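You operate a simulated robot arm through the tools that you are given. There is no shell and no other tool.

You are at the controls of a simulated two-armed robot. One attempt, no reset.

## Task
The mixer tripped: reset the overload, then finish the mix at 600 rpm.
Fine: mains off before the white door opens, door shut before mains on; run till the lumps read 0 %, hands out of the drum, halt; mains off at the end.

Only the result counts: the job must be done as asked and must still hold three seconds after the hand-in. Knocking over, shifting, dropping, spilling or breaking anything else fails it.

## Robot
Two 7-joint arms with two-finger grippers on one trunk that stands fixed in place. Base frame: the origin is at the foot of the trunk, x ahead of it, y to its left, z up. Readings come in m, rad, newtons and seconds.
The left shoulder is at [0.078, 0.151, 0.988], the right one opposite. With the tool pointing down near the work surface each hand reaches from about 0.28 to 0.8 m from the base axis, measured 20 degrees to its own side. Payload 2.54 kg a hand.
The TCP of each hand is the grasp point between the finger pads, 0.03 m short of the fingertips. In the tool frame z runs along the fingers and y along their closing line. The gripper opens to 0.116 m; its body begins 0.095 m behind the TCP.
Orientation is that of the tool frame in the base frame, as a unit quaternion [x, y, z, w]. With the fingers straight down and closing along the base's y, the tool's x points along the base's -x, its y along +y and its z along -z.

## Interface
- The arms move only by the tool move_arm. It takes "left_deltas", "right_deltas" or both (then of equal length, played together; a hand with none holds still); each is a list of rows, each a list of 6 numbers: the shift along the tool's x, y, z in m, then the turn, a rotation vector about the tool's x, y, z in rad. In form: [[dx, dy, dz, ax, ay, az], ...]. A call has 1 to 20 rows; each row shifts and turns the commanded pose from where the row before left it, along the tool's axes as they then stand. "left_jaw" and "right_jaw" are, for a hand that has rows, the finger opening in m, from 0 to 0.116, set as the call begins (left out, the last holds). Rows are played at 5 a second. More than 0.05 m and 0.15 rad between two rows, or a gripper value outside its range, and nothing of the call is played. Where a pose cannot be reached the arm comes as near as it can. A force on the tool above 50 N (or 10 N above the force at the start of the call, whichever is more), or a blocked arm, ends the call early, and 0.2 s more pass. The fingers move at their own pace (about 0.072 m/s each) and stop on an object; they squeeze with about 29 N. The grip force told is the motor's: it shows also when the fingers shut on nothing. Time passes only in rows, and 0.2 s behind the last, so rows that do not move let the fingers close. The reply holds the time, the measured pose of the TCP, the force on the tool along the base axes, the opening and the grip force, in the units named above and with some noise, with the torque about the TCP (base axes, N m) and any sound that the robot's microphone picked up, and new pictures: "pictures" is both (left out), scene, wrist or none (wrist: the cameras of the hands that moved).
- Cameras (640 x 400 px; columns grow to the right, rows downward): "scene" is now at [0.1563, -0.0275, 1.1244]; the picture's right is [-0.29, -0.96, 0.00], its down [-0.41, 0.12, -0.91] and it looks along [0.87, -0.26, -0.42] (base axes); focal length 280 px, centre (320, 200). "left" rides on the left gripper at [0.069, 0.015, -0.122] in its tool frame; the picture's right is [-0.21, 0.98, 0.00], its down [-0.83, -0.18, -0.53] and it looks along [-0.52, -0.12, 0.85] (tool axes); focal length 251 px, centre (320, 200). "right" rides on the right gripper at [0.069, -0.015, -0.122] in its tool frame; the picture's right is [0.21, 0.98, 0.00], its down [-0.83, 0.18, -0.53] and it looks along [-0.52, 0.11, 0.85] (tool axes); focal length 251 px, centre (320, 200).
- lift_body(by): slides the trunk up (or, below 0, down) by that many m; the arms and the scene camera ride with it, the base frame stays. It gives what a move gives, with no picture.
- turn_head(pan, tilt): turns the head with the scene camera to pan (to the left, within 1.396 rad either way) and tilt (down, from -0.506 to 1.204), counted from straight ahead of the robot. It gives what a move gives, and a new picture of the scene camera.
- probe_pixels(camera, pixels): there is no depth. For up to 12 entries [column, row, z] of the newest picture of that camera ("zoom" is the newest enlarged one), the place [x, y] in the base frame at which the ray of that pixel passes the height z, good to about 0.002 m. No time passes.
- inspect(camera, box): a new picture of the part [left, top, right, bottom] of that camera's present view, enlarged. No time passes.
- job_done(): hands the job in; it is judged then, once.

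Leave the grippers open and the arms clear of the work at the hand-in unless told otherwise.

The tools are called after "Emit:" as a command line: name --argument value ..., lists and objects as JSON in quotes. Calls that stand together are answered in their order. move_arm: Moves the arms, as the interface text tells. Its arguments: {"type":"object","properties":{"left_deltas":{"type":"array"},"left_jaw":{"type":"number"},"right_deltas":{"type":"array"},"right_jaw":{"type":"number"},"pictures":{"type":"string","enum":["both","scene","wrist","none"]}},"required":[]} The other tools are called the same way: lift_body (by) moves the trunk up or down; turn_head (pan, tilt) turns the head that bears the scene camera; probe_pixels (camera, pixels) gives the place at which the rays of pixels pass given heights; inspect (camera, box) takes an enlarged picture of a part of a camera's view; job_done () hands the job in.

At the start:

```text
clock: 0.0
left_tool_pos: [0.4798, 0.0349, 0.9597]
left_tcp_rot: [-0.001, 1.0, -0.001, 0.001]
left_ft_force: [0.5, 0.3, 0.2]
left_moment: [-0.01, 0.02, -0.01]
left_opening: 0.116
left_finger_force: 0.1
right_tool_pos: [0.3496, -0.3309, 0.9782]
right_tcp_rot: [-0.001, 1.0, 0.0, 0.001]
right_ft_force: [-0.8, 0.3, 0.3]
right_moment: [-0.04, -0.04, 0.03]
right_opening: 0.1163
right_finger_force: 0.1
trunk travel left (down, up): [-0.225, 0.064]
head pan, tilt (commanded): [-0.291, 0.44]
```

scene: 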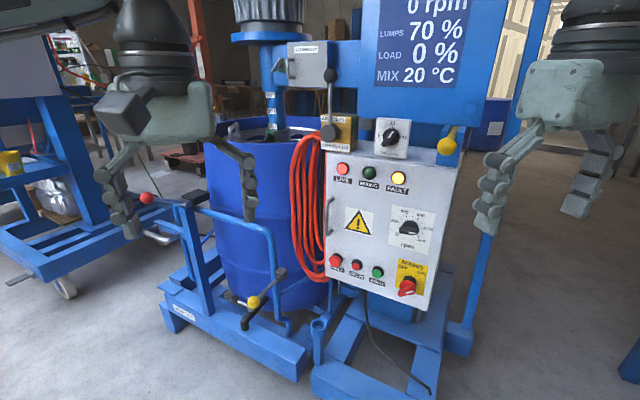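
right: 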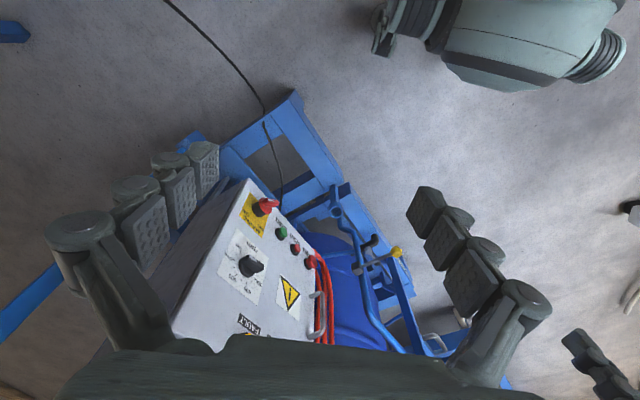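
left: 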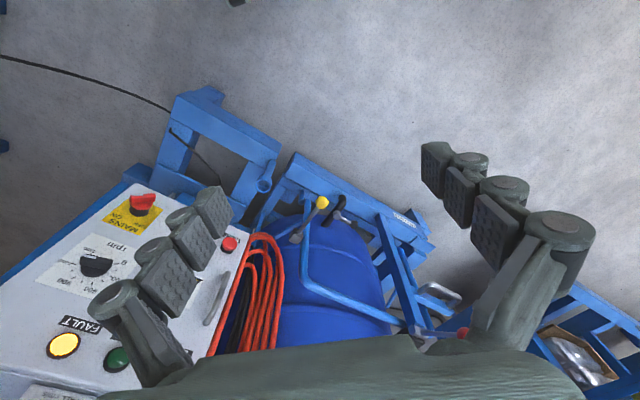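

I see a mixer: a blue drum, a white control cabinet with a red mains switch near (407,287), an rpm dial near (410,228), lamps at the top and buttons at the bottom. I'll enlarge the parts before touching anything.

Emit:
inspect --camera "scene" --box '[310, 140, 470, 320]'

Emit:
inspect --camera "scene" --box '[220, 0, 500, 170]'

Emit:
inspect --camera "scene" --box '[100, 170, 360, 390]'

```text
2.22 times, centred on (390, 230) of scene
```

zoom: 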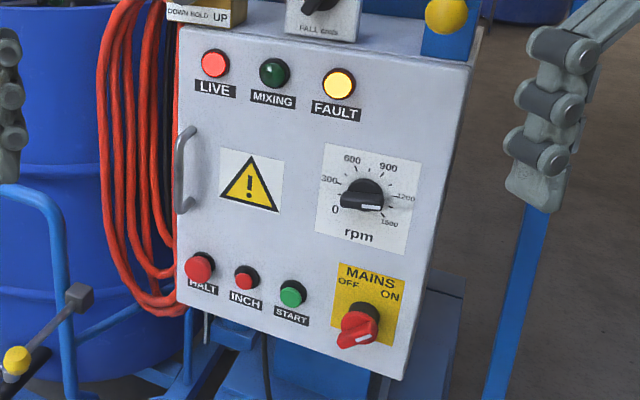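

```text
2.29 times, centred on (360, 85) of scene
```

zoom: 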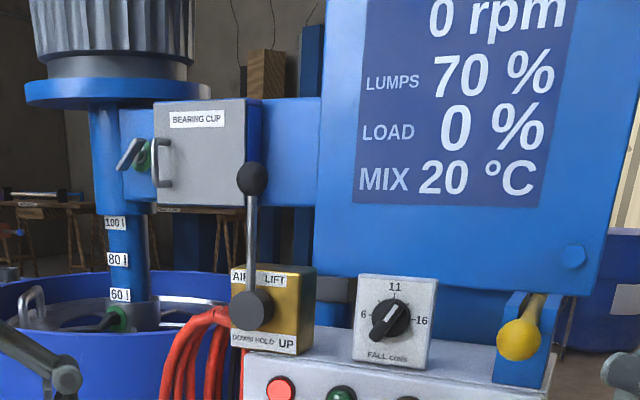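

```text
1.82 times, centred on (230, 280) of scene
```

zoom: 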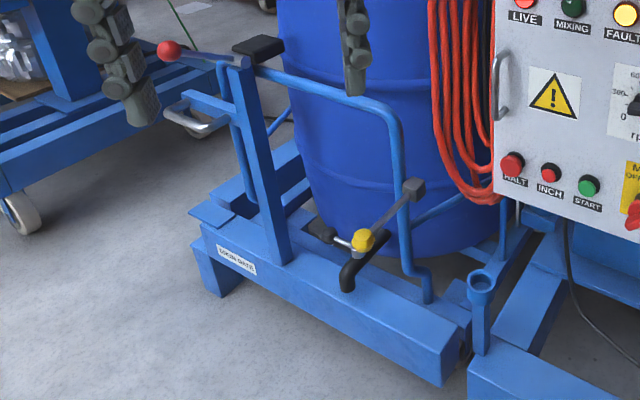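

The door carries HALT, INCH and START, the rpm dial (now past 900–1200?) and the mains switch. I'll turn the head to see the whole machine and its display.

Emit:
turn_head --pan -0.25 --tilt 0.1

Emit:
turn_head --pan 0.3 --tilt 0.5

Emit:
turn_head --pan -0.4 --tilt 0.65

```text
clock: 0.8
left_tool_pos: [0.4805, 0.0352, 0.9607]
left_tcp_rot: [-0.001, 1.0, 0.0, 0.0]
left_ft_force: [-0.8, -0.9, 1.0]
left_moment: [-0.02, -0.01, -0.01]
left_opening: 0.1162
left_finger_force: 0.1
right_tool_pos: [0.3504, -0.3302, 0.978]
right_tcp_rot: [0.0, 1.0, -0.001, 0.0]
right_ft_force: [-0.3, 0.2, -0.1]
right_moment: [-0.02, 0.0, -0.04]
right_opening: 0.116
right_finger_force: 0.1
trunk travel left (down, up): [-0.225, 0.064]
head pan, tilt (commanded): [-0.25, 0.099]
```

scene: 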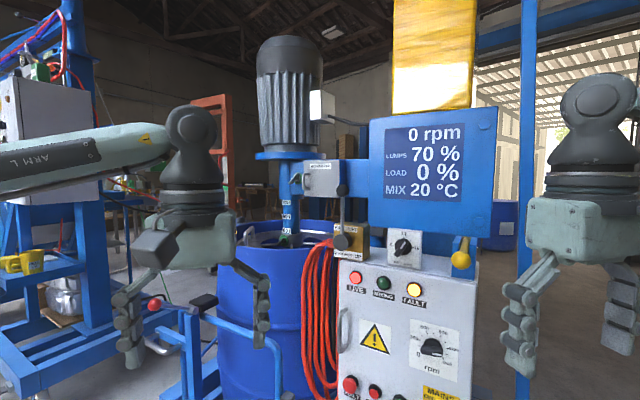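

```text
clock: 1.8
left_tool_pos: [0.4815, 0.0343, 0.9594]
left_tcp_rot: [-0.001, 1.0, 0.0, 0.0]
left_ft_force: [0.4, 0.0, 0.5]
left_moment: [0.01, 0.02, -0.04]
left_opening: 0.1159
left_finger_force: 0.1
right_tool_pos: [0.3495, -0.3309, 0.9776]
right_tcp_rot: [0.001, 1.0, 0.0, 0.001]
right_ft_force: [-1.0, -0.6, 0.0]
right_moment: [-0.01, -0.02, 0.01]
right_opening: 0.1161
right_finger_force: 0.2
trunk travel left (down, up): [-0.225, 0.064]
head pan, tilt (commanded): [0.3, 0.499]
```

scene: 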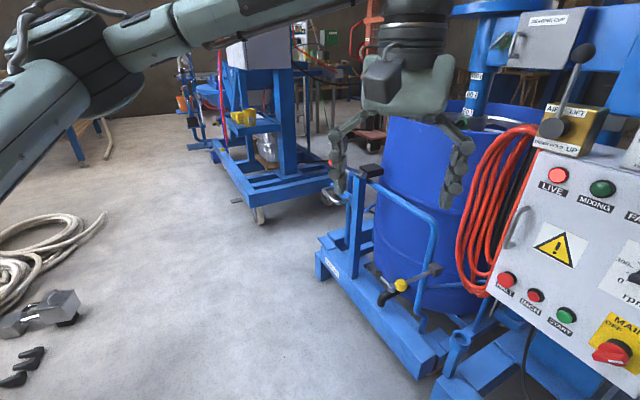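

```text
clock: 2.9
left_tool_pos: [0.4801, 0.0345, 0.9606]
left_tcp_rot: [-0.001, 1.0, 0.0, 0.0]
left_ft_force: [0.5, 0.5, -0.7]
left_moment: [0.0, -0.01, 0.04]
left_opening: 0.116
left_finger_force: 0.1
right_tool_pos: [0.3509, -0.3304, 0.9776]
right_tcp_rot: [-0.001, 1.0, 0.0, 0.001]
right_ft_force: [-0.5, 0.3, -0.1]
right_moment: [0.05, 0.02, -0.01]
right_opening: 0.116
right_finger_force: 0.2
trunk travel left (down, up): [-0.225, 0.064]
head pan, tilt (commanded): [-0.4, 0.649]
```

scene: 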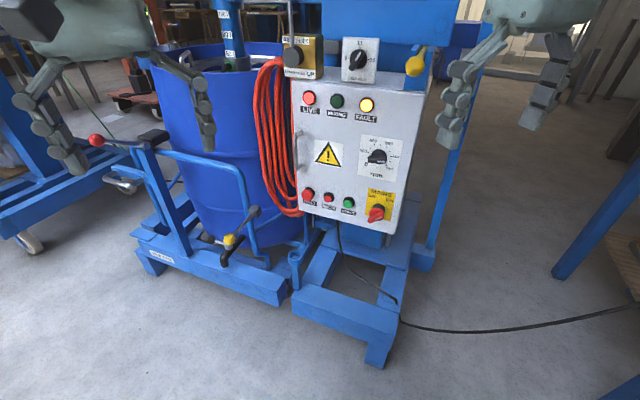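

Now a close view of the cabinet face in this picture.

Emit:
inspect --camera "scene" --box '[280, 70, 440, 250]'

Emit:
inspect --camera "right" --box '[150, 150, 410, 370]'

Emit:
inspect --camera "left" --box '[0, 160, 330, 400]'

```text
2.22 times, centred on (360, 160) of scene
```

zoom: 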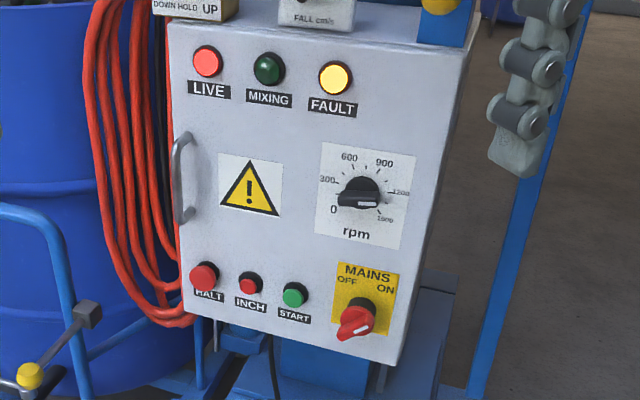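

```text
1.82 times, centred on (280, 260) of right
```

zoom: 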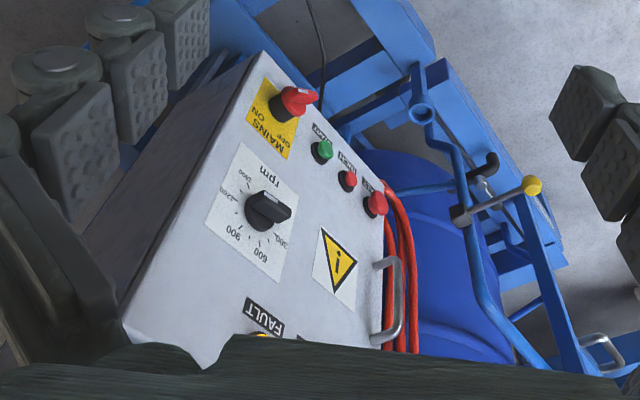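

```text
1.67 times, centred on (165, 280) of left
```

zoom: 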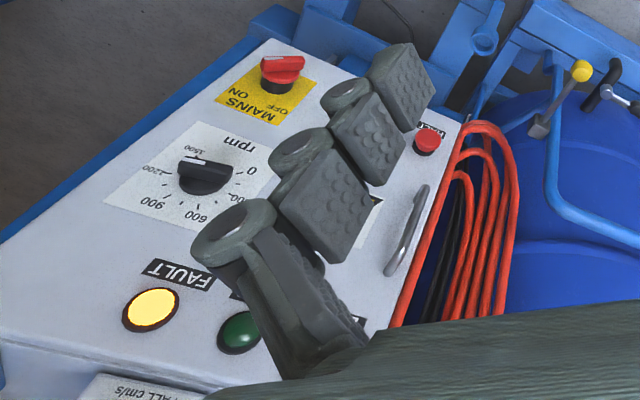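

I'll triangulate the cabinet by probing the same features in the scene picture and in the enlarged left-hand picture (FAULT lamp, MAINS plate corners, HALT, rpm plate).

Emit:
probe_pixels --camera "scene" --pixels '[[366.8, 104.6, 0.9], [366.8, 104.6, 0.6], [307.7, 194.7, 0.9], [307.7, 194.7, 0.6], [360.9, 133.4, 0.9], [360.9, 133.4, 0.6], [403.2, 140.6, 0.9], [403.2, 140.6, 0.6], [397.8, 182.5, 0.9], [397.8, 182.5, 0.6], [395.5, 193, 0.9], [395.5, 193, 0.6]]'

Emit:
probe_pixels --camera "zoom" --pixels '[[151, 310, 0.9], [151, 310, 0.6], [427, 142, 0.9], [427, 142, 0.6], [185, 122, 0.9], [185, 122, 0.6], [105, 202, 0.9], [105, 202, 0.6], [215, 100, 0.9], [215, 100, 0.6], [265, 50, 0.9], [265, 50, 0.6]]'

```text
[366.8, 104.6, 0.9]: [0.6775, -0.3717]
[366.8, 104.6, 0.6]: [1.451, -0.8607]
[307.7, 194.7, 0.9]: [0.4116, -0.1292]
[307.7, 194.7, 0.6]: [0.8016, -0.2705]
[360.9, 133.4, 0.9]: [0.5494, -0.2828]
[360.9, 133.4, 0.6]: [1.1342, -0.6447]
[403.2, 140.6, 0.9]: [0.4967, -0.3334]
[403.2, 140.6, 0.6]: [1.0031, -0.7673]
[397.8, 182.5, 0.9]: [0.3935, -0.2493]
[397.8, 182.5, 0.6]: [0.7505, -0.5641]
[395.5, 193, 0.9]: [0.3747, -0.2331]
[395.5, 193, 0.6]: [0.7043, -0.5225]
```

```text
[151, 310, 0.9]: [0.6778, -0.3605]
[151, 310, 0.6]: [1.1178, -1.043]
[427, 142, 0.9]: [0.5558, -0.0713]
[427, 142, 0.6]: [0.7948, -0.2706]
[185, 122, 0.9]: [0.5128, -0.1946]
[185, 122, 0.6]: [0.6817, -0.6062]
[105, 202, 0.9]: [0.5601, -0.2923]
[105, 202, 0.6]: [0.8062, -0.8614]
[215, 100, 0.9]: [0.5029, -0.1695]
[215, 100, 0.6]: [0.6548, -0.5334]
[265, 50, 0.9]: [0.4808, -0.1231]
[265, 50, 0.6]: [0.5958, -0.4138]
```

Triangulation puts the FAULT lamp near (0.69,-0.375,0.895), HALT near (0.786,-0.264,0.61) and the right edge of the rpm plate near (0.62,-0.444,0.77). So the door is a vertical face whose outward normal is about (-0.745, 0.667, 0). I'll swing the left hand to point at the door (pitch up 90°, then yaw about 42° to the right) so its camera sees the face.

Emit:
move_arm --left_deltas '[[0, 0, 0, 0, -0.143, 0], [0, 0, 0, 0, -0.143, 0], [0, 0, 0, 0, -0.143, 0], [0, 0, 0, 0, -0.143, 0], [0, 0, 0, 0, -0.143, 0], [0, 0, 0, 0, -0.143, 0], [0, 0, 0, 0, -0.143, 0], [0, 0, 0, 0, -0.143, 0], [0, 0, 0, 0, -0.143, 0], [0, 0, 0, 0, -0.143, 0], [0, 0, 0, 0, -0.141, 0], [0, 0, 0, 0.146, 0, 0], [0, 0, 0, 0.146, 0, 0], [0, 0, 0, 0.146, 0, 0], [0, 0, 0, 0.146, 0, 0], [0, 0, 0, 0.146, 0, 0]]'

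```text
clock: 6.1
left_tool_pos: [0.5102, -0.0062, 0.9836]
left_tcp_rot: [0.054, 0.688, -0.18, 0.701]
left_ft_force: [-1.5, 1.9, -2.8]
left_moment: [-0.12, -0.23, -0.11]
left_opening: 0.1156
left_finger_force: 0.0
left hand out of reach, approached as far as the arm can: row 10, 12, 13, 14, 15, 16
right_tool_pos: [0.3506, -0.3316, 0.9768]
right_tcp_rot: [0.0, 1.0, 0.0, 0.0]
right_ft_force: [0.0, -0.6, 0.0]
right_moment: [-0.01, 0.05, 0.06]
right_opening: 0.1161
right_finger_force: 0.1
trunk travel left (down, up): [-0.225, 0.064]
head pan, tilt (commanded): [-0.4, 0.649]
stopped in row 16 (left hand): the arm was blocked; the commanded pose is now the measured one
```

scene: 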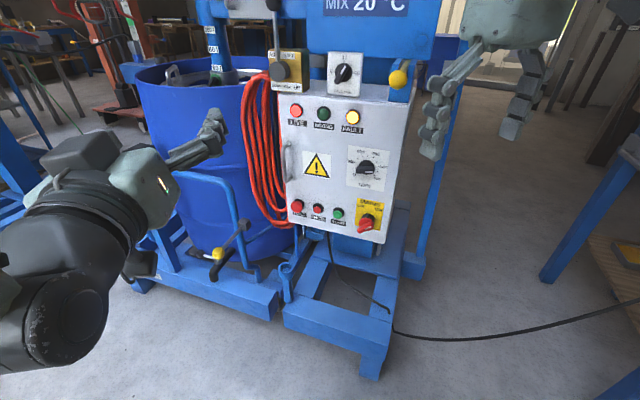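
left: 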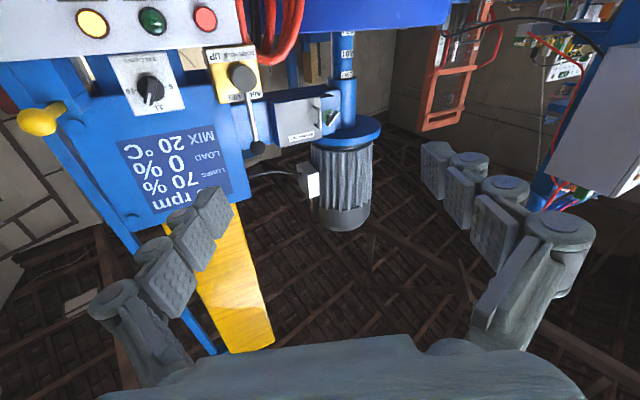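

The arm folded too far and stopped about 23° short of the yaw. I'll bring the left hand down and to the right, to about (0.50,-0.13,0.78), and finish squaring it to the door. The fingertips should stay about 0.27 m off the face.

Emit:
move_arm --left_deltas '[[0.037, -0.014, 0.0035, 0, 0, 0], [0.037, -0.014, 0.0035, 0, 0, 0], [0.037, -0.014, 0.0035, 0, 0, 0], [0.037, -0.014, 0.0035, 0, 0, 0], [0.037, -0.014, 0.0035, 0, 0, 0], [0.037, -0.014, 0.0035, 0, 0, 0], [0, 0, 0, 0, 0, 0.12], [0, 0, 0, 0, 0.048, 0.053], [0, 0, 0, 0.133, 0, 0], [0, 0, 0, 0.133, 0, 0], [0, 0, 0, 0.133, 0, 0]]'

```text
clock: 8.5
left_tool_pos: [0.4645, -0.1516, 0.8736]
left_tcp_rot: [0.195, 0.696, -0.185, 0.665]
left_ft_force: [-0.2, -0.7, 0.8]
left_moment: [-0.02, 0.01, -0.02]
left_opening: 0.1161
left_finger_force: 0.1
left hand out of reach, approached as far as the arm can: row 6, 7, 9, 10, 11
right_tool_pos: [0.3502, -0.331, 0.9773]
right_tcp_rot: [0.0, 1.0, -0.001, 0.001]
right_ft_force: [-0.1, 0.6, -0.5]
right_moment: [-0.05, 0.02, 0.01]
right_opening: 0.116
right_finger_force: 0.1
trunk travel left (down, up): [-0.225, 0.064]
head pan, tilt (commanded): [-0.4, 0.649]
```

scene: 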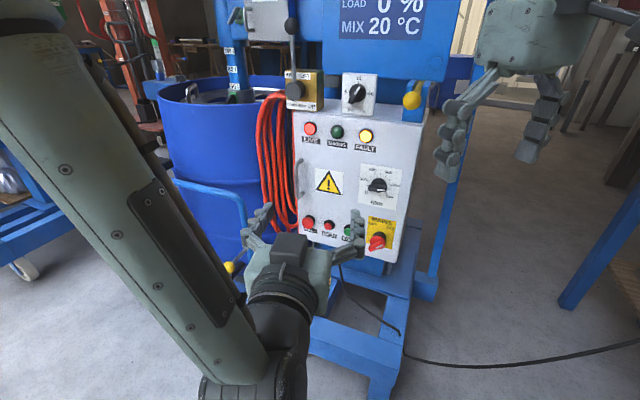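
left: 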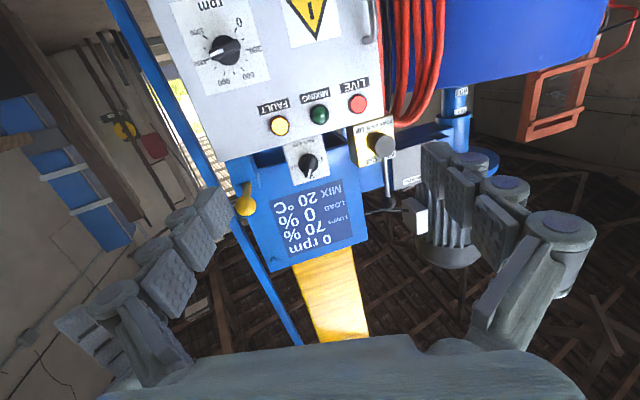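

The left hand stalls at z=0.87, since the arm is too folded for this low horizontal pose. By hand triangulation the gate parts (red ball near (0.84,0.19,0.86), yellow ball near (0.71,-0.02,0.59)) lie well ahead of the hands. So lowering the trunk by 0.14 m is clear and should bring the panel into comfortable reach.

Emit:
lift_body --by -0.14

Emit:
inspect --camera "left" --box '[0, 0, 640, 400]'

Emit:
inspect --camera "scene" --box '[0, 0, 640, 400]'

```text
clock: 10.2
left_tool_pos: [0.4642, -0.1532, 0.7356]
left_tcp_rot: [0.196, 0.694, -0.184, 0.668]
left_ft_force: [-0.2, -1.0, -0.4]
left_moment: [-0.01, -0.02, -0.01]
left_opening: 0.1158
left_finger_force: 0.0
right_tool_pos: [0.3496, -0.3312, 0.8381]
right_tcp_rot: [0.001, 1.0, 0.001, 0.0]
right_ft_force: [-0.6, -0.7, 0.4]
right_moment: [-0.01, -0.02, 0.0]
right_opening: 0.1157
right_finger_force: 0.2
trunk travel left (down, up): [-0.085, 0.204]
head pan, tilt (commanded): [-0.4, 0.649]
```

```text
1.00 times, centred on (320, 200) of left (not enlarged: the box is as wide or as high as the picture)
```

zoom: 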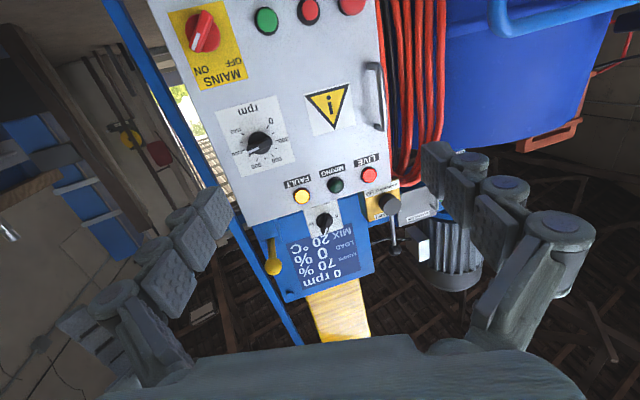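

```text
1.00 times, centred on (320, 200) of scene (not enlarged: the box is as wide or as high as the picture)
```

zoom: 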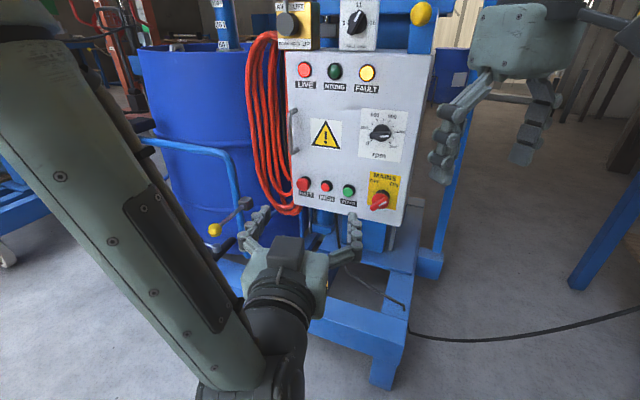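

Now the left camera sees the whole door. I'll enlarge the mains switch, the dial, the handle and the boxes above.

Emit:
inspect --camera "left" --box '[150, 0, 290, 90]'

Emit:
inspect --camera "left" --box '[200, 80, 310, 190]'

Emit:
inspect --camera "left" --box '[260, 150, 440, 280]'

Emit:
inspect --camera "scene" --box '[260, 0, 440, 120]'

Emit:
inspect --camera "scene" --box '[270, 100, 420, 230]'

```text
4.44 times, centred on (220, 45) of left
```

zoom: 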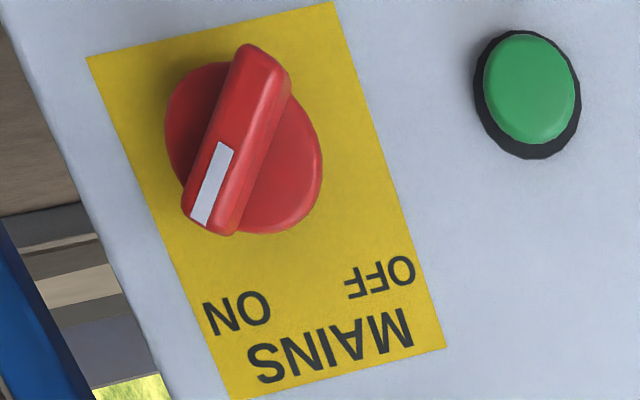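

```text
3.64 times, centred on (255, 135) of left
```

zoom: 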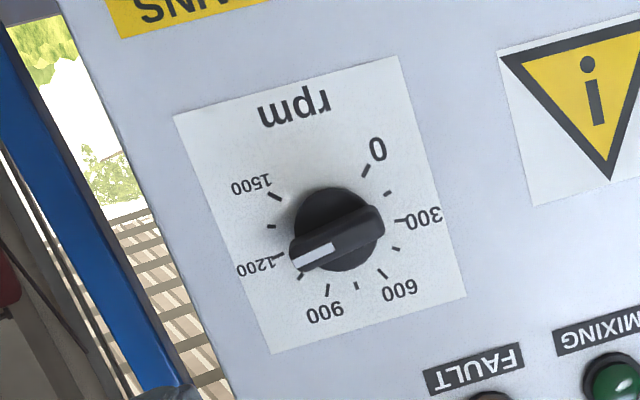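

```text
3.08 times, centred on (350, 215) of left
```

zoom: 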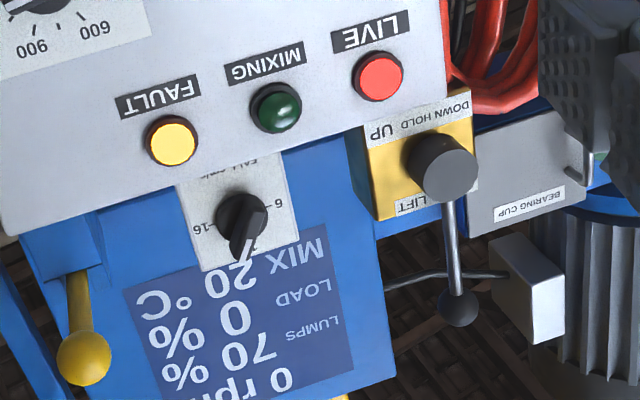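

```text
3.33 times, centred on (350, 60) of scene
```

zoom: 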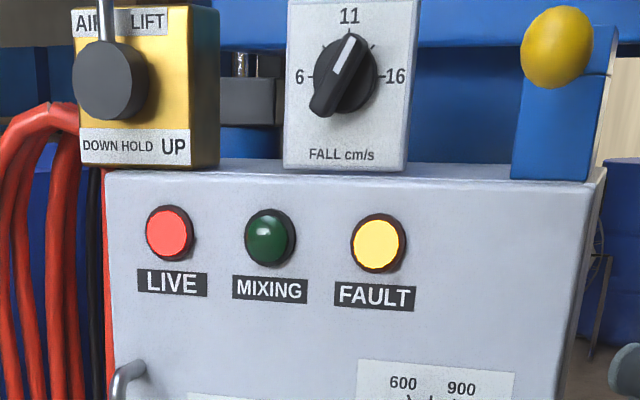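

```text
3.08 times, centred on (345, 165) of scene
```

zoom: 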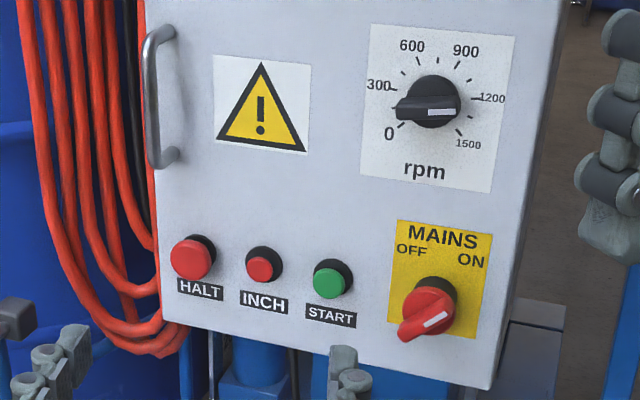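

The dial stands at about 1200 (white mark), and MAINS points to ON. I'll triangulate the rpm and MAINS plates precisely with both cameras from this pose.

Emit:
probe_pixels --camera "scene" --pixels '[[360.9, 107.8, 0.85], [360.9, 107.8, 0.65], [408.7, 112.0, 0.85], [408.7, 112.0, 0.65], [400.6, 162.4, 0.85], [400.6, 162.4, 0.65], [358, 155.9, 0.85], [358, 155.9, 0.65], [370.3, 171.5, 0.85], [370.3, 171.5, 0.65], [397.3, 209.8, 0.85], [397.3, 209.8, 0.65]]'

Emit:
probe_pixels --camera "left" --pixels '[[295.2, 161.4, 0.85], [295.2, 161.4, 0.75], [241.2, 177.4, 0.85], [241.2, 177.4, 0.75], [214.8, 111.6, 0.85], [214.8, 111.6, 0.75], [276.2, 95.4, 0.85], [276.2, 95.4, 0.75], [248.1, 78.1, 0.8], [248.1, 78.1, 0.7], [167.3, 13.0, 0.8], [167.3, 13.0, 0.7]]'

```text
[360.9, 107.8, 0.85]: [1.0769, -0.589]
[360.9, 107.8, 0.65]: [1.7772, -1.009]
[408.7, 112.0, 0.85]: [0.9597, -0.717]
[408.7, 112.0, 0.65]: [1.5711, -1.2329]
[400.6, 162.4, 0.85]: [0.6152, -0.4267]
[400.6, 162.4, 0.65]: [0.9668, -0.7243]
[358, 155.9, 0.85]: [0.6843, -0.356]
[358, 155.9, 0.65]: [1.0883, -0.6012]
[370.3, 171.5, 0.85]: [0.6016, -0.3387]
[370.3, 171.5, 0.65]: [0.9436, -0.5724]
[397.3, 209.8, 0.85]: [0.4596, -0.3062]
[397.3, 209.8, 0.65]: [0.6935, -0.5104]
```

```text
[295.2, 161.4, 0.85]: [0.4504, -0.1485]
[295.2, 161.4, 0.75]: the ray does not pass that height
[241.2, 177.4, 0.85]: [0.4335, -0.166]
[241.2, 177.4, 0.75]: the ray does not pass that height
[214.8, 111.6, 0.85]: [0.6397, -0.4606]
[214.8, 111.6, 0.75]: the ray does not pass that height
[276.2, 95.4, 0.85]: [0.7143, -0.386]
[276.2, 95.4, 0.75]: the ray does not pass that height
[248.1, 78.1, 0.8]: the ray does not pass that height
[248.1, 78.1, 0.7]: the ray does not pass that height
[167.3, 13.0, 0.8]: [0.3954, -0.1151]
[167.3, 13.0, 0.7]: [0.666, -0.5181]
```

Note: the "scene" and "left" probes refer to pictures taken before the lift, so I corrected heights by 0.14 m. That gives the rpm plate centre near (0.653,-0.392,0.765), the MAINS axis near (0.634,-0.41,0.616) and the door normal near (-0.71,0.70,0). I'll now turn the left hand further so it squares to the door, and take fresh pictures.

Emit:
move_arm --left_deltas '[[0, 0, 0, 0.08, 0, 0], [0, 0, 0, 0.08, 0, 0], [0, 0, 0, 0.05, 0, 0]]'

```text
clock: 10.9
left_tool_pos: [0.4442, -0.1658, 0.7771]
left_tcp_rot: [0.203, 0.693, -0.226, 0.653]
left_ft_force: [0.6, 0.0, -0.4]
left_moment: [0.0, 0.01, -0.03]
left_opening: 0.1159
left_finger_force: 0.1
left hand out of reach, approached as far as the arm can: row 1, 2, 3
right_tool_pos: [0.3497, -0.3313, 0.8375]
right_tcp_rot: [0.0, 1.0, -0.001, 0.001]
right_ft_force: [1.1, 0.3, -0.6]
right_moment: [0.01, -0.01, 0.0]
right_opening: 0.1159
right_finger_force: 0.1
trunk travel left (down, up): [-0.085, 0.204]
head pan, tilt (commanded): [-0.4, 0.649]
```

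scene: 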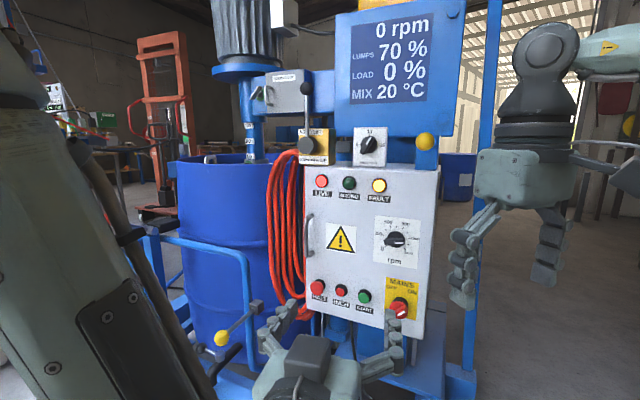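
left: 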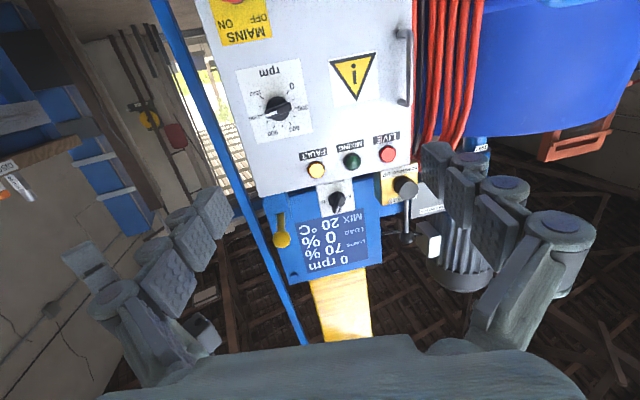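

The scene view has shifted by itself: the panel moved down in the picture. The left upper arm fills the left side, so it may be pressing on the head. I'll back the left hand off to where it had room and check that the view comes back.

Emit:
move_arm --left_deltas '[[0, 0.03, 0, -0.14, 0, 0], [0, 0.03, 0, -0.14, 0, 0], [0, 0.03, 0.01, -0.14, 0, 0], [0, 0.03, 0.01, -0.14, 0, 0], [0, 0.03, 0.01, -0.1, 0, 0]]'

```text
clock: 12.2
left_tool_pos: [0.5174, -0.0477, 0.7691]
left_tcp_rot: [0.015, 0.717, 0.013, 0.697]
left_ft_force: [0.6, 0.1, -0.9]
left_moment: [0.01, -0.01, -0.02]
left_opening: 0.116
left_finger_force: 0.1
right_tool_pos: [0.3497, -0.33, 0.837]
right_tcp_rot: [0.0, 1.0, 0.0, 0.001]
right_ft_force: [0.3, -0.5, -0.1]
right_moment: [0.03, 0.01, -0.02]
right_opening: 0.1159
right_finger_force: 0.1
trunk travel left (down, up): [-0.085, 0.204]
head pan, tilt (commanded): [-0.4, 0.649]
```

scene: 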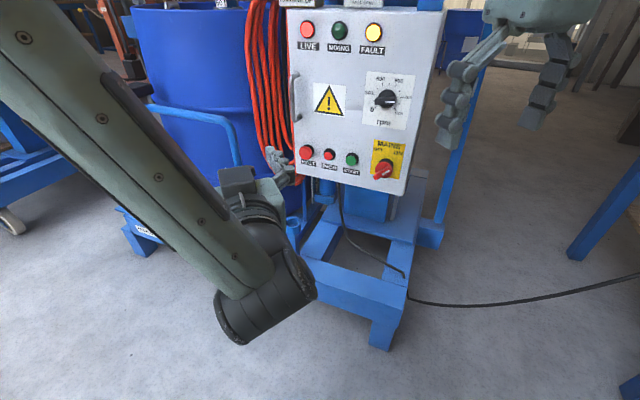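
left: 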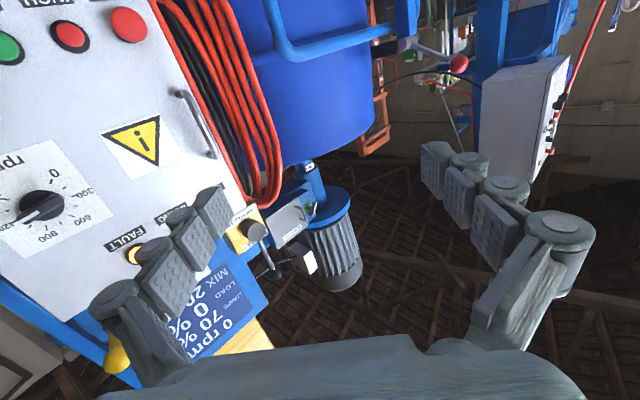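

With the left arm backed off, the head sits at its commanded tilt again. The left arm was indeed crowding the head, so I'll use the right arm for the controls. First I'll move the left hand out to y≈+0.2, and bring the right hand forward over free floor toward (0.47,-0.30).

Emit:
move_arm --left_deltas '[[0, 0.04, 0, 0, 0, 0], [0, 0.04, 0, 0, 0, 0], [0, 0.04, 0, 0, 0, 0], [0, 0.04, 0, 0, 0, 0], [0, 0.04, 0, 0, 0, 0], [0, 0.04, 0, 0, 0, 0]]' --right_deltas '[[0, 0, 0, 0, 0, 0], [0, 0, 0, 0, 0, 0], [-0.03, 0.01, 0, 0, 0, 0], [-0.03, 0.01, 0, 0, 0, 0], [-0.03, 0.01, 0, 0, 0, 0], [-0.03, 0, 0, 0, 0, 0]]' --pictures "both"

Emit:
turn_head --pan -0.45 --tilt 0.4

```text
clock: 13.6
left_tool_pos: [0.5349, 0.1097, 0.7889]
left_tcp_rot: [0.014, 0.718, 0.014, 0.696]
left_ft_force: [-0.2, 0.4, -0.3]
left_moment: [0.01, 0.01, -0.01]
left_opening: 0.116
left_finger_force: 0.1
left hand out of reach, approached as far as the arm can: row 4, 5, 6
right_tool_pos: [0.4696, -0.3004, 0.8377]
right_tcp_rot: [0.0, 1.0, -0.001, 0.0]
right_ft_force: [-0.3, 0.1, -0.3]
right_moment: [0.04, -0.03, -0.01]
right_opening: 0.1157
right_finger_force: 0.0
trunk travel left (down, up): [-0.085, 0.204]
head pan, tilt (commanded): [-0.4, 0.649]
```

scene: 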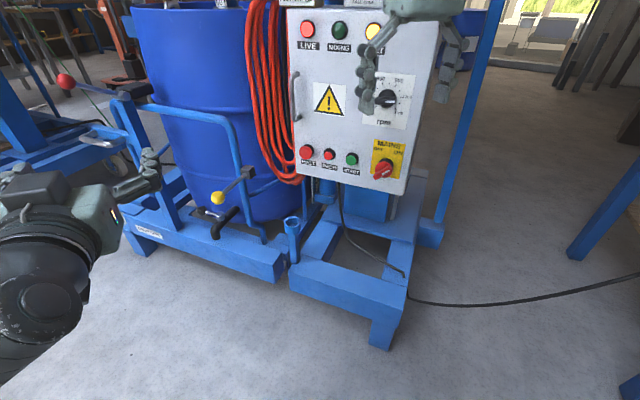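
right: 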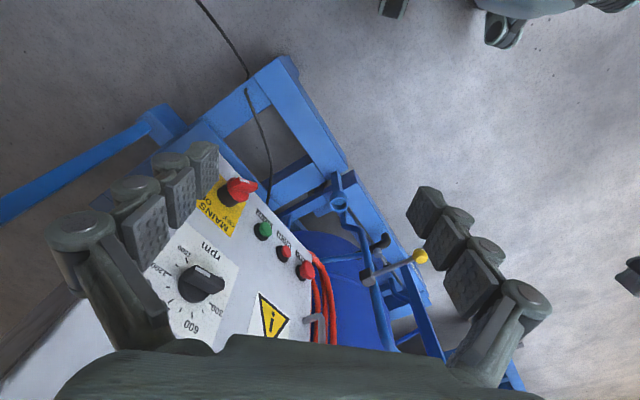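
left: 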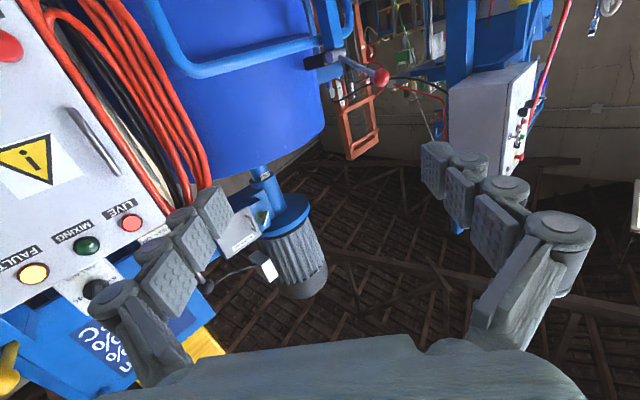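

```text
clock: 14.3
left_tool_pos: [0.5361, 0.1095, 0.7881]
left_tcp_rot: [0.014, 0.718, 0.015, 0.695]
left_ft_force: [-0.4, -0.7, -0.5]
left_moment: [0.04, -0.02, 0.0]
left_opening: 0.116
left_finger_force: 0.0
right_tool_pos: [0.4681, -0.3012, 0.8378]
right_tcp_rot: [0.0, 1.0, 0.0, 0.0]
right_ft_force: [0.2, 0.1, -1.0]
right_moment: [0.01, -0.02, 0.02]
right_opening: 0.1159
right_finger_force: 0.1
trunk travel left (down, up): [-0.085, 0.204]
head pan, tilt (commanded): [-0.45, 0.4]
```

scene: 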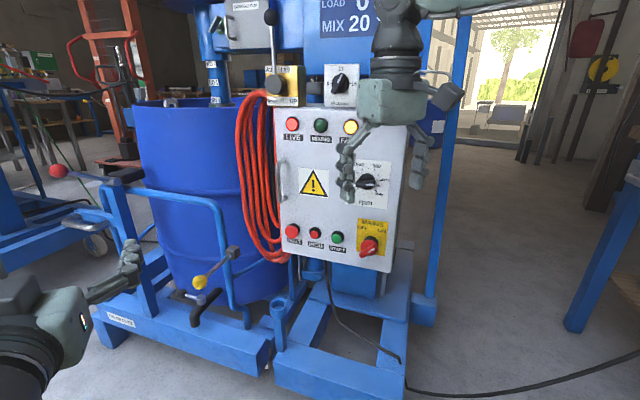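

The right hand is at (0.468,-0.301,0.838), about 0.19 m off the door face. I'll roll it to the door's yaw while lowering, then pitch it up to point straight at the door while edging forward 0.06 m. The tips should end about 0.10 m from the face.

Emit:
move_arm --right_deltas '[[0, 0, 0.025, 0, 0, 0.1275], [0, 0, 0.025, 0, 0, 0.1275], [0, 0, 0.025, 0, 0, 0.1275], [0, 0, 0.025, 0, 0, 0.1275], [0, 0, 0.025, 0, 0, 0.1275], [0, 0, 0.025, 0, 0, 0.1275], [-0.0055, 0, 0, 0, -0.143, 0], [-0.0054, 0, 0.0008, 0, -0.143, 0], [-0.0053, 0, 0.0016, 0, -0.143, 0], [-0.005, 0, 0.0023, 0, -0.143, 0], [-0.0046, 0, 0.003, 0, -0.143, 0], [-0.0042, 0, 0.0036, 0, -0.143, 0], [-0.0036, 0, 0.0042, 0, -0.143, 0], [-0.003, 0, 0.0046, 0, -0.143, 0], [-0.0023, 0, 0.005, 0, -0.143, 0], [-0.0015, 0, 0.0053, 0, -0.143, 0], [-0.0008, 0, 0.0055, 0, -0.141, 0]]'

```text
clock: 17.9
left_tool_pos: [0.536, 0.1095, 0.7881]
left_tcp_rot: [0.013, 0.718, 0.015, 0.696]
left_ft_force: [0.3, -0.3, 0.8]
left_moment: [-0.01, 0.04, 0.0]
left_opening: 0.116
left_finger_force: 0.0
right_tool_pos: [0.5304, -0.3643, 0.6945]
right_tcp_rot: [0.265, 0.657, -0.262, 0.655]
right_ft_force: [-0.1, 0.4, 0.1]
right_moment: [0.01, -0.04, -0.04]
right_opening: 0.1161
right_finger_force: 0.1
right hand out of reach, approached as far as the arm can: row 17
trunk travel left (down, up): [-0.085, 0.204]
head pan, tilt (commanded): [-0.45, 0.4]
```

scene: 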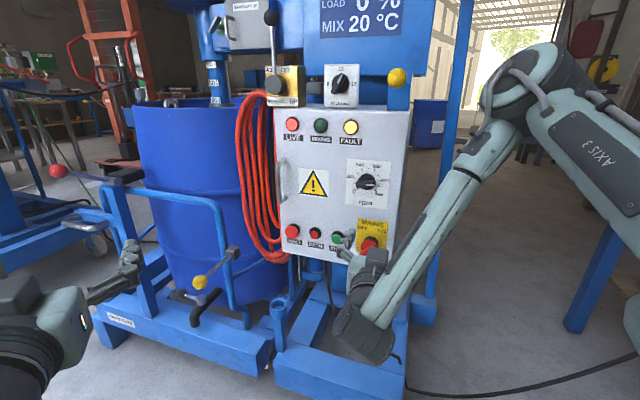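
right: 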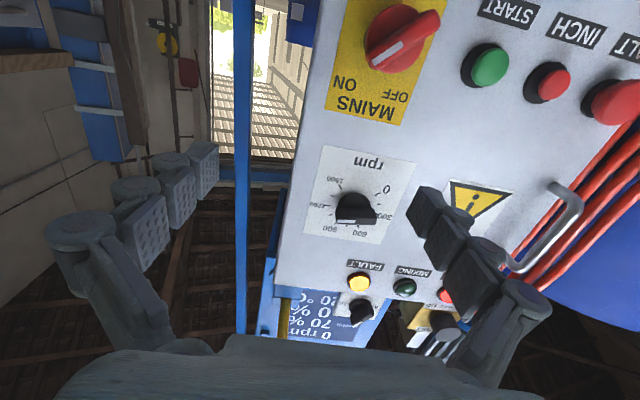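

The right hand now points squarely at the door from about 0.1 m. I'll enlarge what its camera sees to get exact pixel positions.

Emit:
inspect --camera "right" --box '[310, 0, 470, 100]'

Emit:
inspect --camera "right" --box '[290, 130, 450, 330]'

Emit:
inspect --camera "scene" --box '[260, 90, 420, 270]'

```text
4.00 times, centred on (390, 50) of right
```

zoom: 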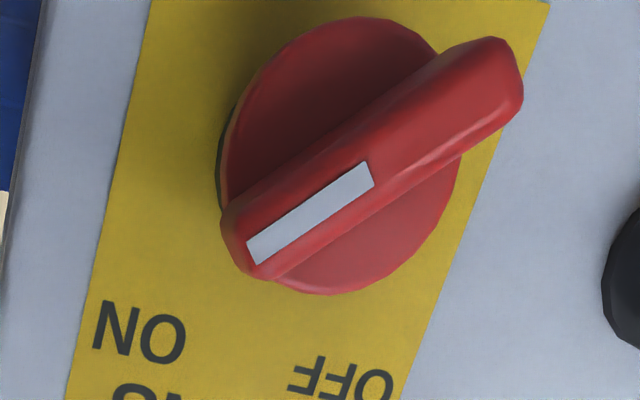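

```text
2.00 times, centred on (370, 230) of right
```

zoom: 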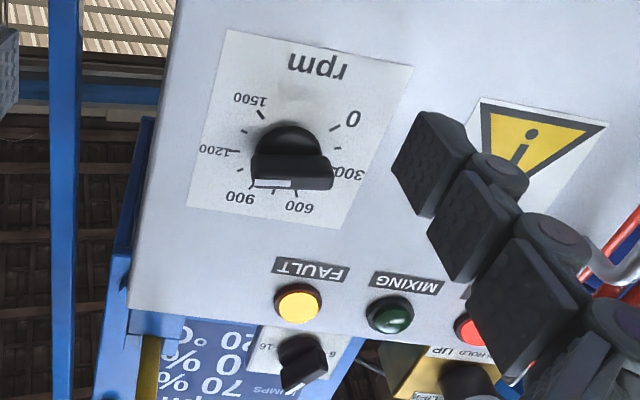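

```text
2.22 times, centred on (340, 180) of scene
```

zoom: 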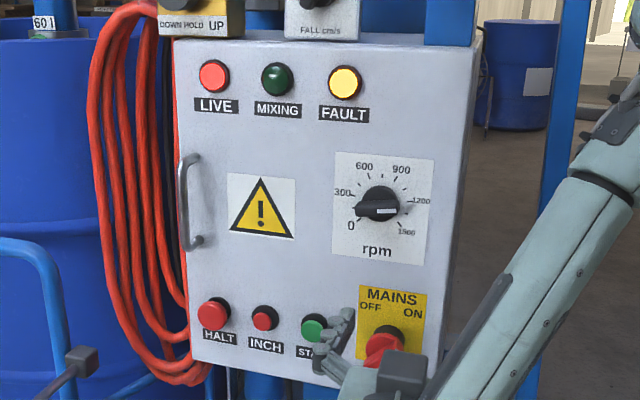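

I'll probe the same features in both cameras (rpm plate corners, FAULT and MIXING lamps, buttons, mains knob).

Emit:
probe_pixels --camera "right" --pixels '[[324, 145, 0.8], [416.5, 163.5, 0.8], [303.5, 233.5, 0.8], [385.5, 244.5, 0.8], [359, 281, 0.9], [405, 286.5, 0.9], [612, 100, 0.61], [549, 82, 0.61], [485, 65, 0.61], [396.25, 38.75, 0.61], [403, 40, 0.61], [364, 121, 0.65]]'

Emit:
probe_pixels --camera "scene" --pixels '[[386.8, 209.25, 0.71], [345.4, 202.95, 0.71], [391.75, 162, 0.82], [346.75, 158.4, 0.82], [351.7, 126.9, 0.9], [320.65, 125.1, 0.9], [287.3, 230.9, 0.61], [306.25, 233.1, 0.61], [328.3, 237.2, 0.61], [287.3, 230.9, 0.63], [306.25, 233.1, 0.63], [328.3, 237.2, 0.63]]'

```text
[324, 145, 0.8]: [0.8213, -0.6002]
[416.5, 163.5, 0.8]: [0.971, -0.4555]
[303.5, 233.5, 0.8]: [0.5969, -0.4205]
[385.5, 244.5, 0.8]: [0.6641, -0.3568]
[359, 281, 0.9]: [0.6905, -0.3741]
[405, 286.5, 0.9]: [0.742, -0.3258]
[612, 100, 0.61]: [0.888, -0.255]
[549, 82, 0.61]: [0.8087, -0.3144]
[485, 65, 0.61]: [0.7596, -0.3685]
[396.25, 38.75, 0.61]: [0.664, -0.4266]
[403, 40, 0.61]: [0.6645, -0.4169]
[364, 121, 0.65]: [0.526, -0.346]
```

```text
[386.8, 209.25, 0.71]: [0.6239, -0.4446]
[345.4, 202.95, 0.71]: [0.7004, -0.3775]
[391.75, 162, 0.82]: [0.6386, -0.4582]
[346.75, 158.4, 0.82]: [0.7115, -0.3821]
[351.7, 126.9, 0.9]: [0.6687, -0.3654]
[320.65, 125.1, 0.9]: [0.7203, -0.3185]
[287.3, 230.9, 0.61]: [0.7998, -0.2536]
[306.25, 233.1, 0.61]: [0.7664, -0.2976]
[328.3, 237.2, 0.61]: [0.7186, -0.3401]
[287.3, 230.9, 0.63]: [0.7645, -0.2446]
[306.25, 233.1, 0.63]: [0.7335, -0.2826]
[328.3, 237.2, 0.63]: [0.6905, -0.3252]
```

Both views agree: the door plane is a·p≈0.748 with a=(0.684,-0.73,0) (yaw about -46.9°), the rpm dial axis is near (0.6595,-0.4065,0.77), and the MAINS axis is near (0.643,-0.422,0.614) with its bar at +45° (ON). I'll move the right hand in front of MAINS at about 0.12–0.15 m, correct the yaw by 0.054 rad, roll +45° so the fingers straddle the bar, and narrow the jaw to 0.06.

Emit:
move_arm --right_deltas '[[0.02, 0.011, 0, 0.027, 0, 0], [0.02, 0.011, 0, 0.027, 0, 0], [0.02, 0.011, 0, 0, 0, 0], [0.02, 0.01, 0, 0, 0, 0], [0, 0, 0, 0, 0, 0.131], [0, 0, 0, 0, 0, 0.131], [0, 0, 0, 0, 0, 0.131], [0, 0, 0, 0, 0, 0.131], [0, 0, 0, 0, 0, 0.131], [0, 0, 0, 0, 0, 0.13]]' --right_jaw 0.06

```text
clock: 20.1
left_tool_pos: [0.5362, 0.1113, 0.7887]
left_tcp_rot: [0.014, 0.718, 0.015, 0.696]
left_ft_force: [0.2, 0.0, -0.9]
left_moment: [-0.03, 0.02, 0.01]
left_opening: 0.1159
left_finger_force: 0.0
right_tool_pos: [0.5484, -0.3683, 0.6796]
right_tcp_rot: [0.509, 0.491, -0.011, 0.707]
right_ft_force: [-0.3, -0.2, 0.0]
right_moment: [-0.03, -0.01, 0.01]
right_opening: 0.0602
right_finger_force: 0.1
right hand out of reach, approached as far as the arm can: row 1, 2, 3, 4
trunk travel left (down, up): [-0.085, 0.204]
head pan, tilt (commanded): [-0.45, 0.4]
```

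scene: 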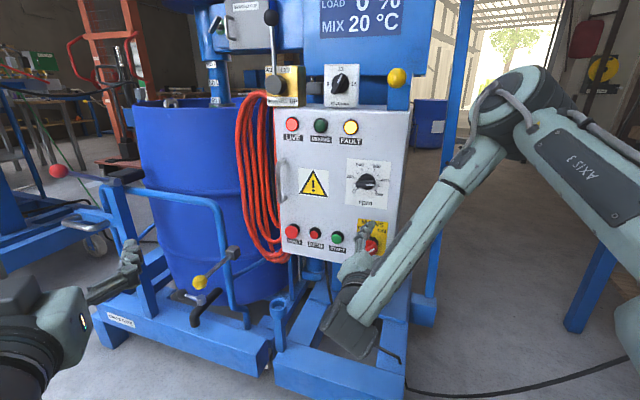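
right: 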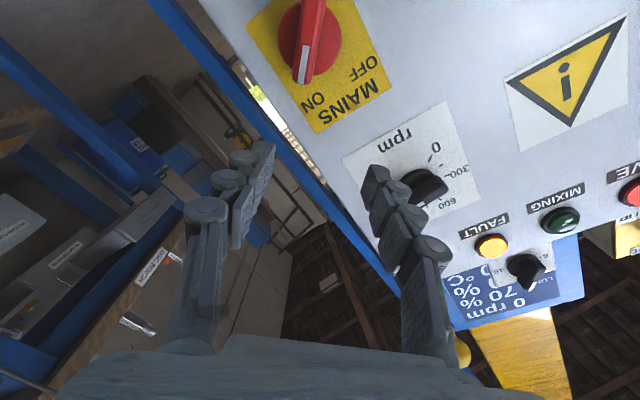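

The arm cannot get lower than z≈0.68 in this posture, but 0.066 m more trunk drop puts the hand exactly at the MAINS height. The hand is about 0.10 m off the door with nothing below it, so I'll lower the trunk.

Emit:
lift_body --by -0.066

Emit:
inspect --camera "right" --box '[0, 0, 640, 400]'

```text
clock: 21.2
left_tool_pos: [0.5354, 0.1093, 0.7222]
left_tcp_rot: [0.014, 0.718, 0.015, 0.696]
left_ft_force: [-0.2, -0.5, 0.0]
left_moment: [-0.01, 0.04, -0.01]
left_opening: 0.1161
left_finger_force: 0.1
right_tool_pos: [0.5474, -0.3686, 0.6123]
right_tcp_rot: [0.509, 0.492, -0.011, 0.706]
right_ft_force: [1.0, -0.8, 0.9]
right_moment: [-0.02, 0.0, -0.01]
right_opening: 0.0603
right_finger_force: 0.0
trunk travel left (down, up): [-0.019, 0.27]
head pan, tilt (commanded): [-0.45, 0.4]
```

```text
1.00 times, centred on (320, 200) of right (not enlarged: the box is as wide or as high as the picture)
```

zoom: 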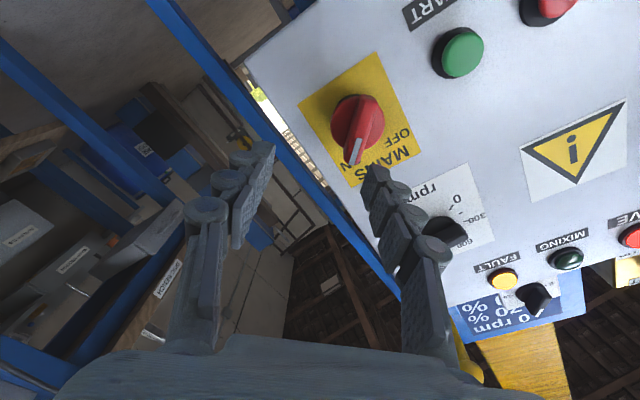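

The tool axis is now exactly along the door normal. I'll enlarge the MAINS knob here to judge its centre and depth before sliding sideways.

Emit:
inspect --camera "right" --box '[290, 40, 450, 200]'

Emit:
inspect --camera "scene" --box '[320, 200, 420, 270]'

```text
2.50 times, centred on (370, 120) of right
```

zoom: 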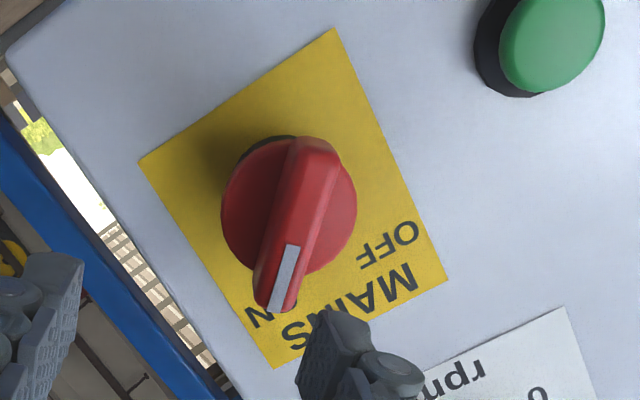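

```text
5.71 times, centred on (370, 235) of scene
```

zoom: 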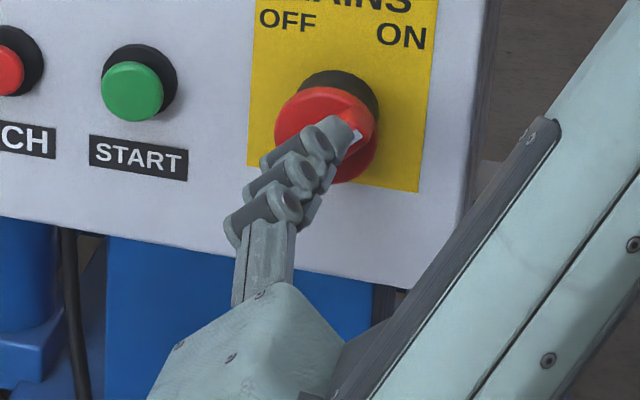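

I'll probe the knob disc centre and START face in this enlarged scene picture to cross-check their depth.

Emit:
probe_pixels --camera "zoom" --pixels '[[325, 135, 0.614], [325, 135, 0.594], [340, 98, 0.614], [340, 98, 0.594], [132, 92, 0.614], [132, 92, 0.594], [415, 191, 0.58], [438, 0, 0.68]]'

```text
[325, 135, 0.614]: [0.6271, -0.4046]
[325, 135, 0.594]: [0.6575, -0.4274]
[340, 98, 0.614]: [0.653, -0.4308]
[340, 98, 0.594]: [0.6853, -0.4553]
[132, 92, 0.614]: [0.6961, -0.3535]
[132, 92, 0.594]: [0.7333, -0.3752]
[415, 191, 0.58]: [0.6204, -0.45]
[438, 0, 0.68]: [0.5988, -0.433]
```

The disc centre triangulates to (0.627,-0.404,0.614), 0.024 m proud of the door; both cameras agree. I'll slide the hand about 0.034 m left along the door to centre it on the knob.

Emit:
move_arm --right_deltas '[[0.0118, 0.0125, 0, 0, 0, 0], [0.0117, 0.0125, 0, 0, 0, 0], [0, 0, 0, 0, 0, 0]]' --right_jaw 0.06

```text
clock: 22.0
left_tool_pos: [0.5362, 0.1091, 0.7213]
left_tcp_rot: [0.013, 0.718, 0.015, 0.696]
left_ft_force: [0.0, 0.2, -0.5]
left_moment: [0.01, 0.0, 0.0]
left_opening: 0.1161
left_finger_force: 0.1
right_tool_pos: [0.571, -0.3543, 0.6265]
right_tcp_rot: [0.509, 0.493, -0.011, 0.706]
right_ft_force: [0.3, -0.1, -0.6]
right_moment: [0.0, 0.02, 0.0]
right_opening: 0.0597
right_finger_force: 0.2
right hand out of reach, approached as far as the arm can: row 1, 2
trunk travel left (down, up): [-0.019, 0.27]
head pan, tilt (commanded): [-0.45, 0.4]
```

scene: 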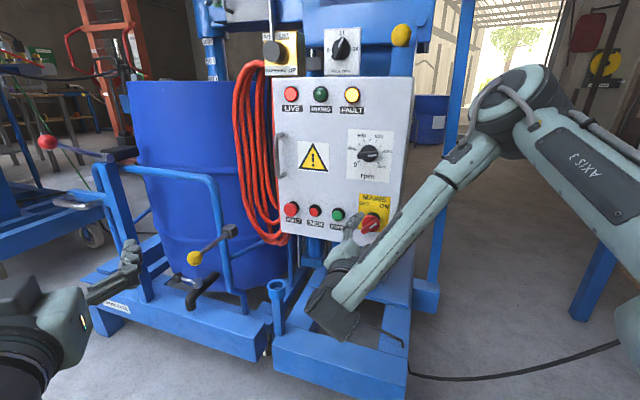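
right: 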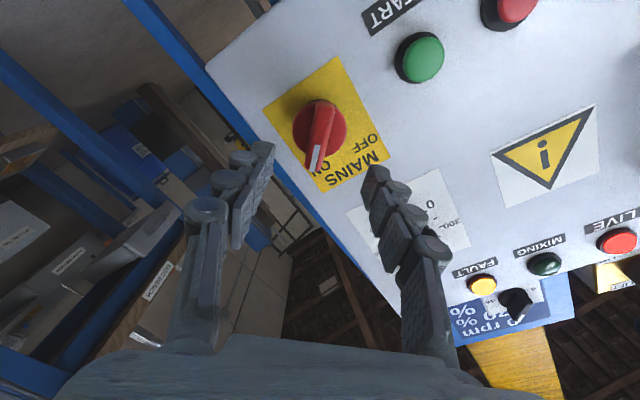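

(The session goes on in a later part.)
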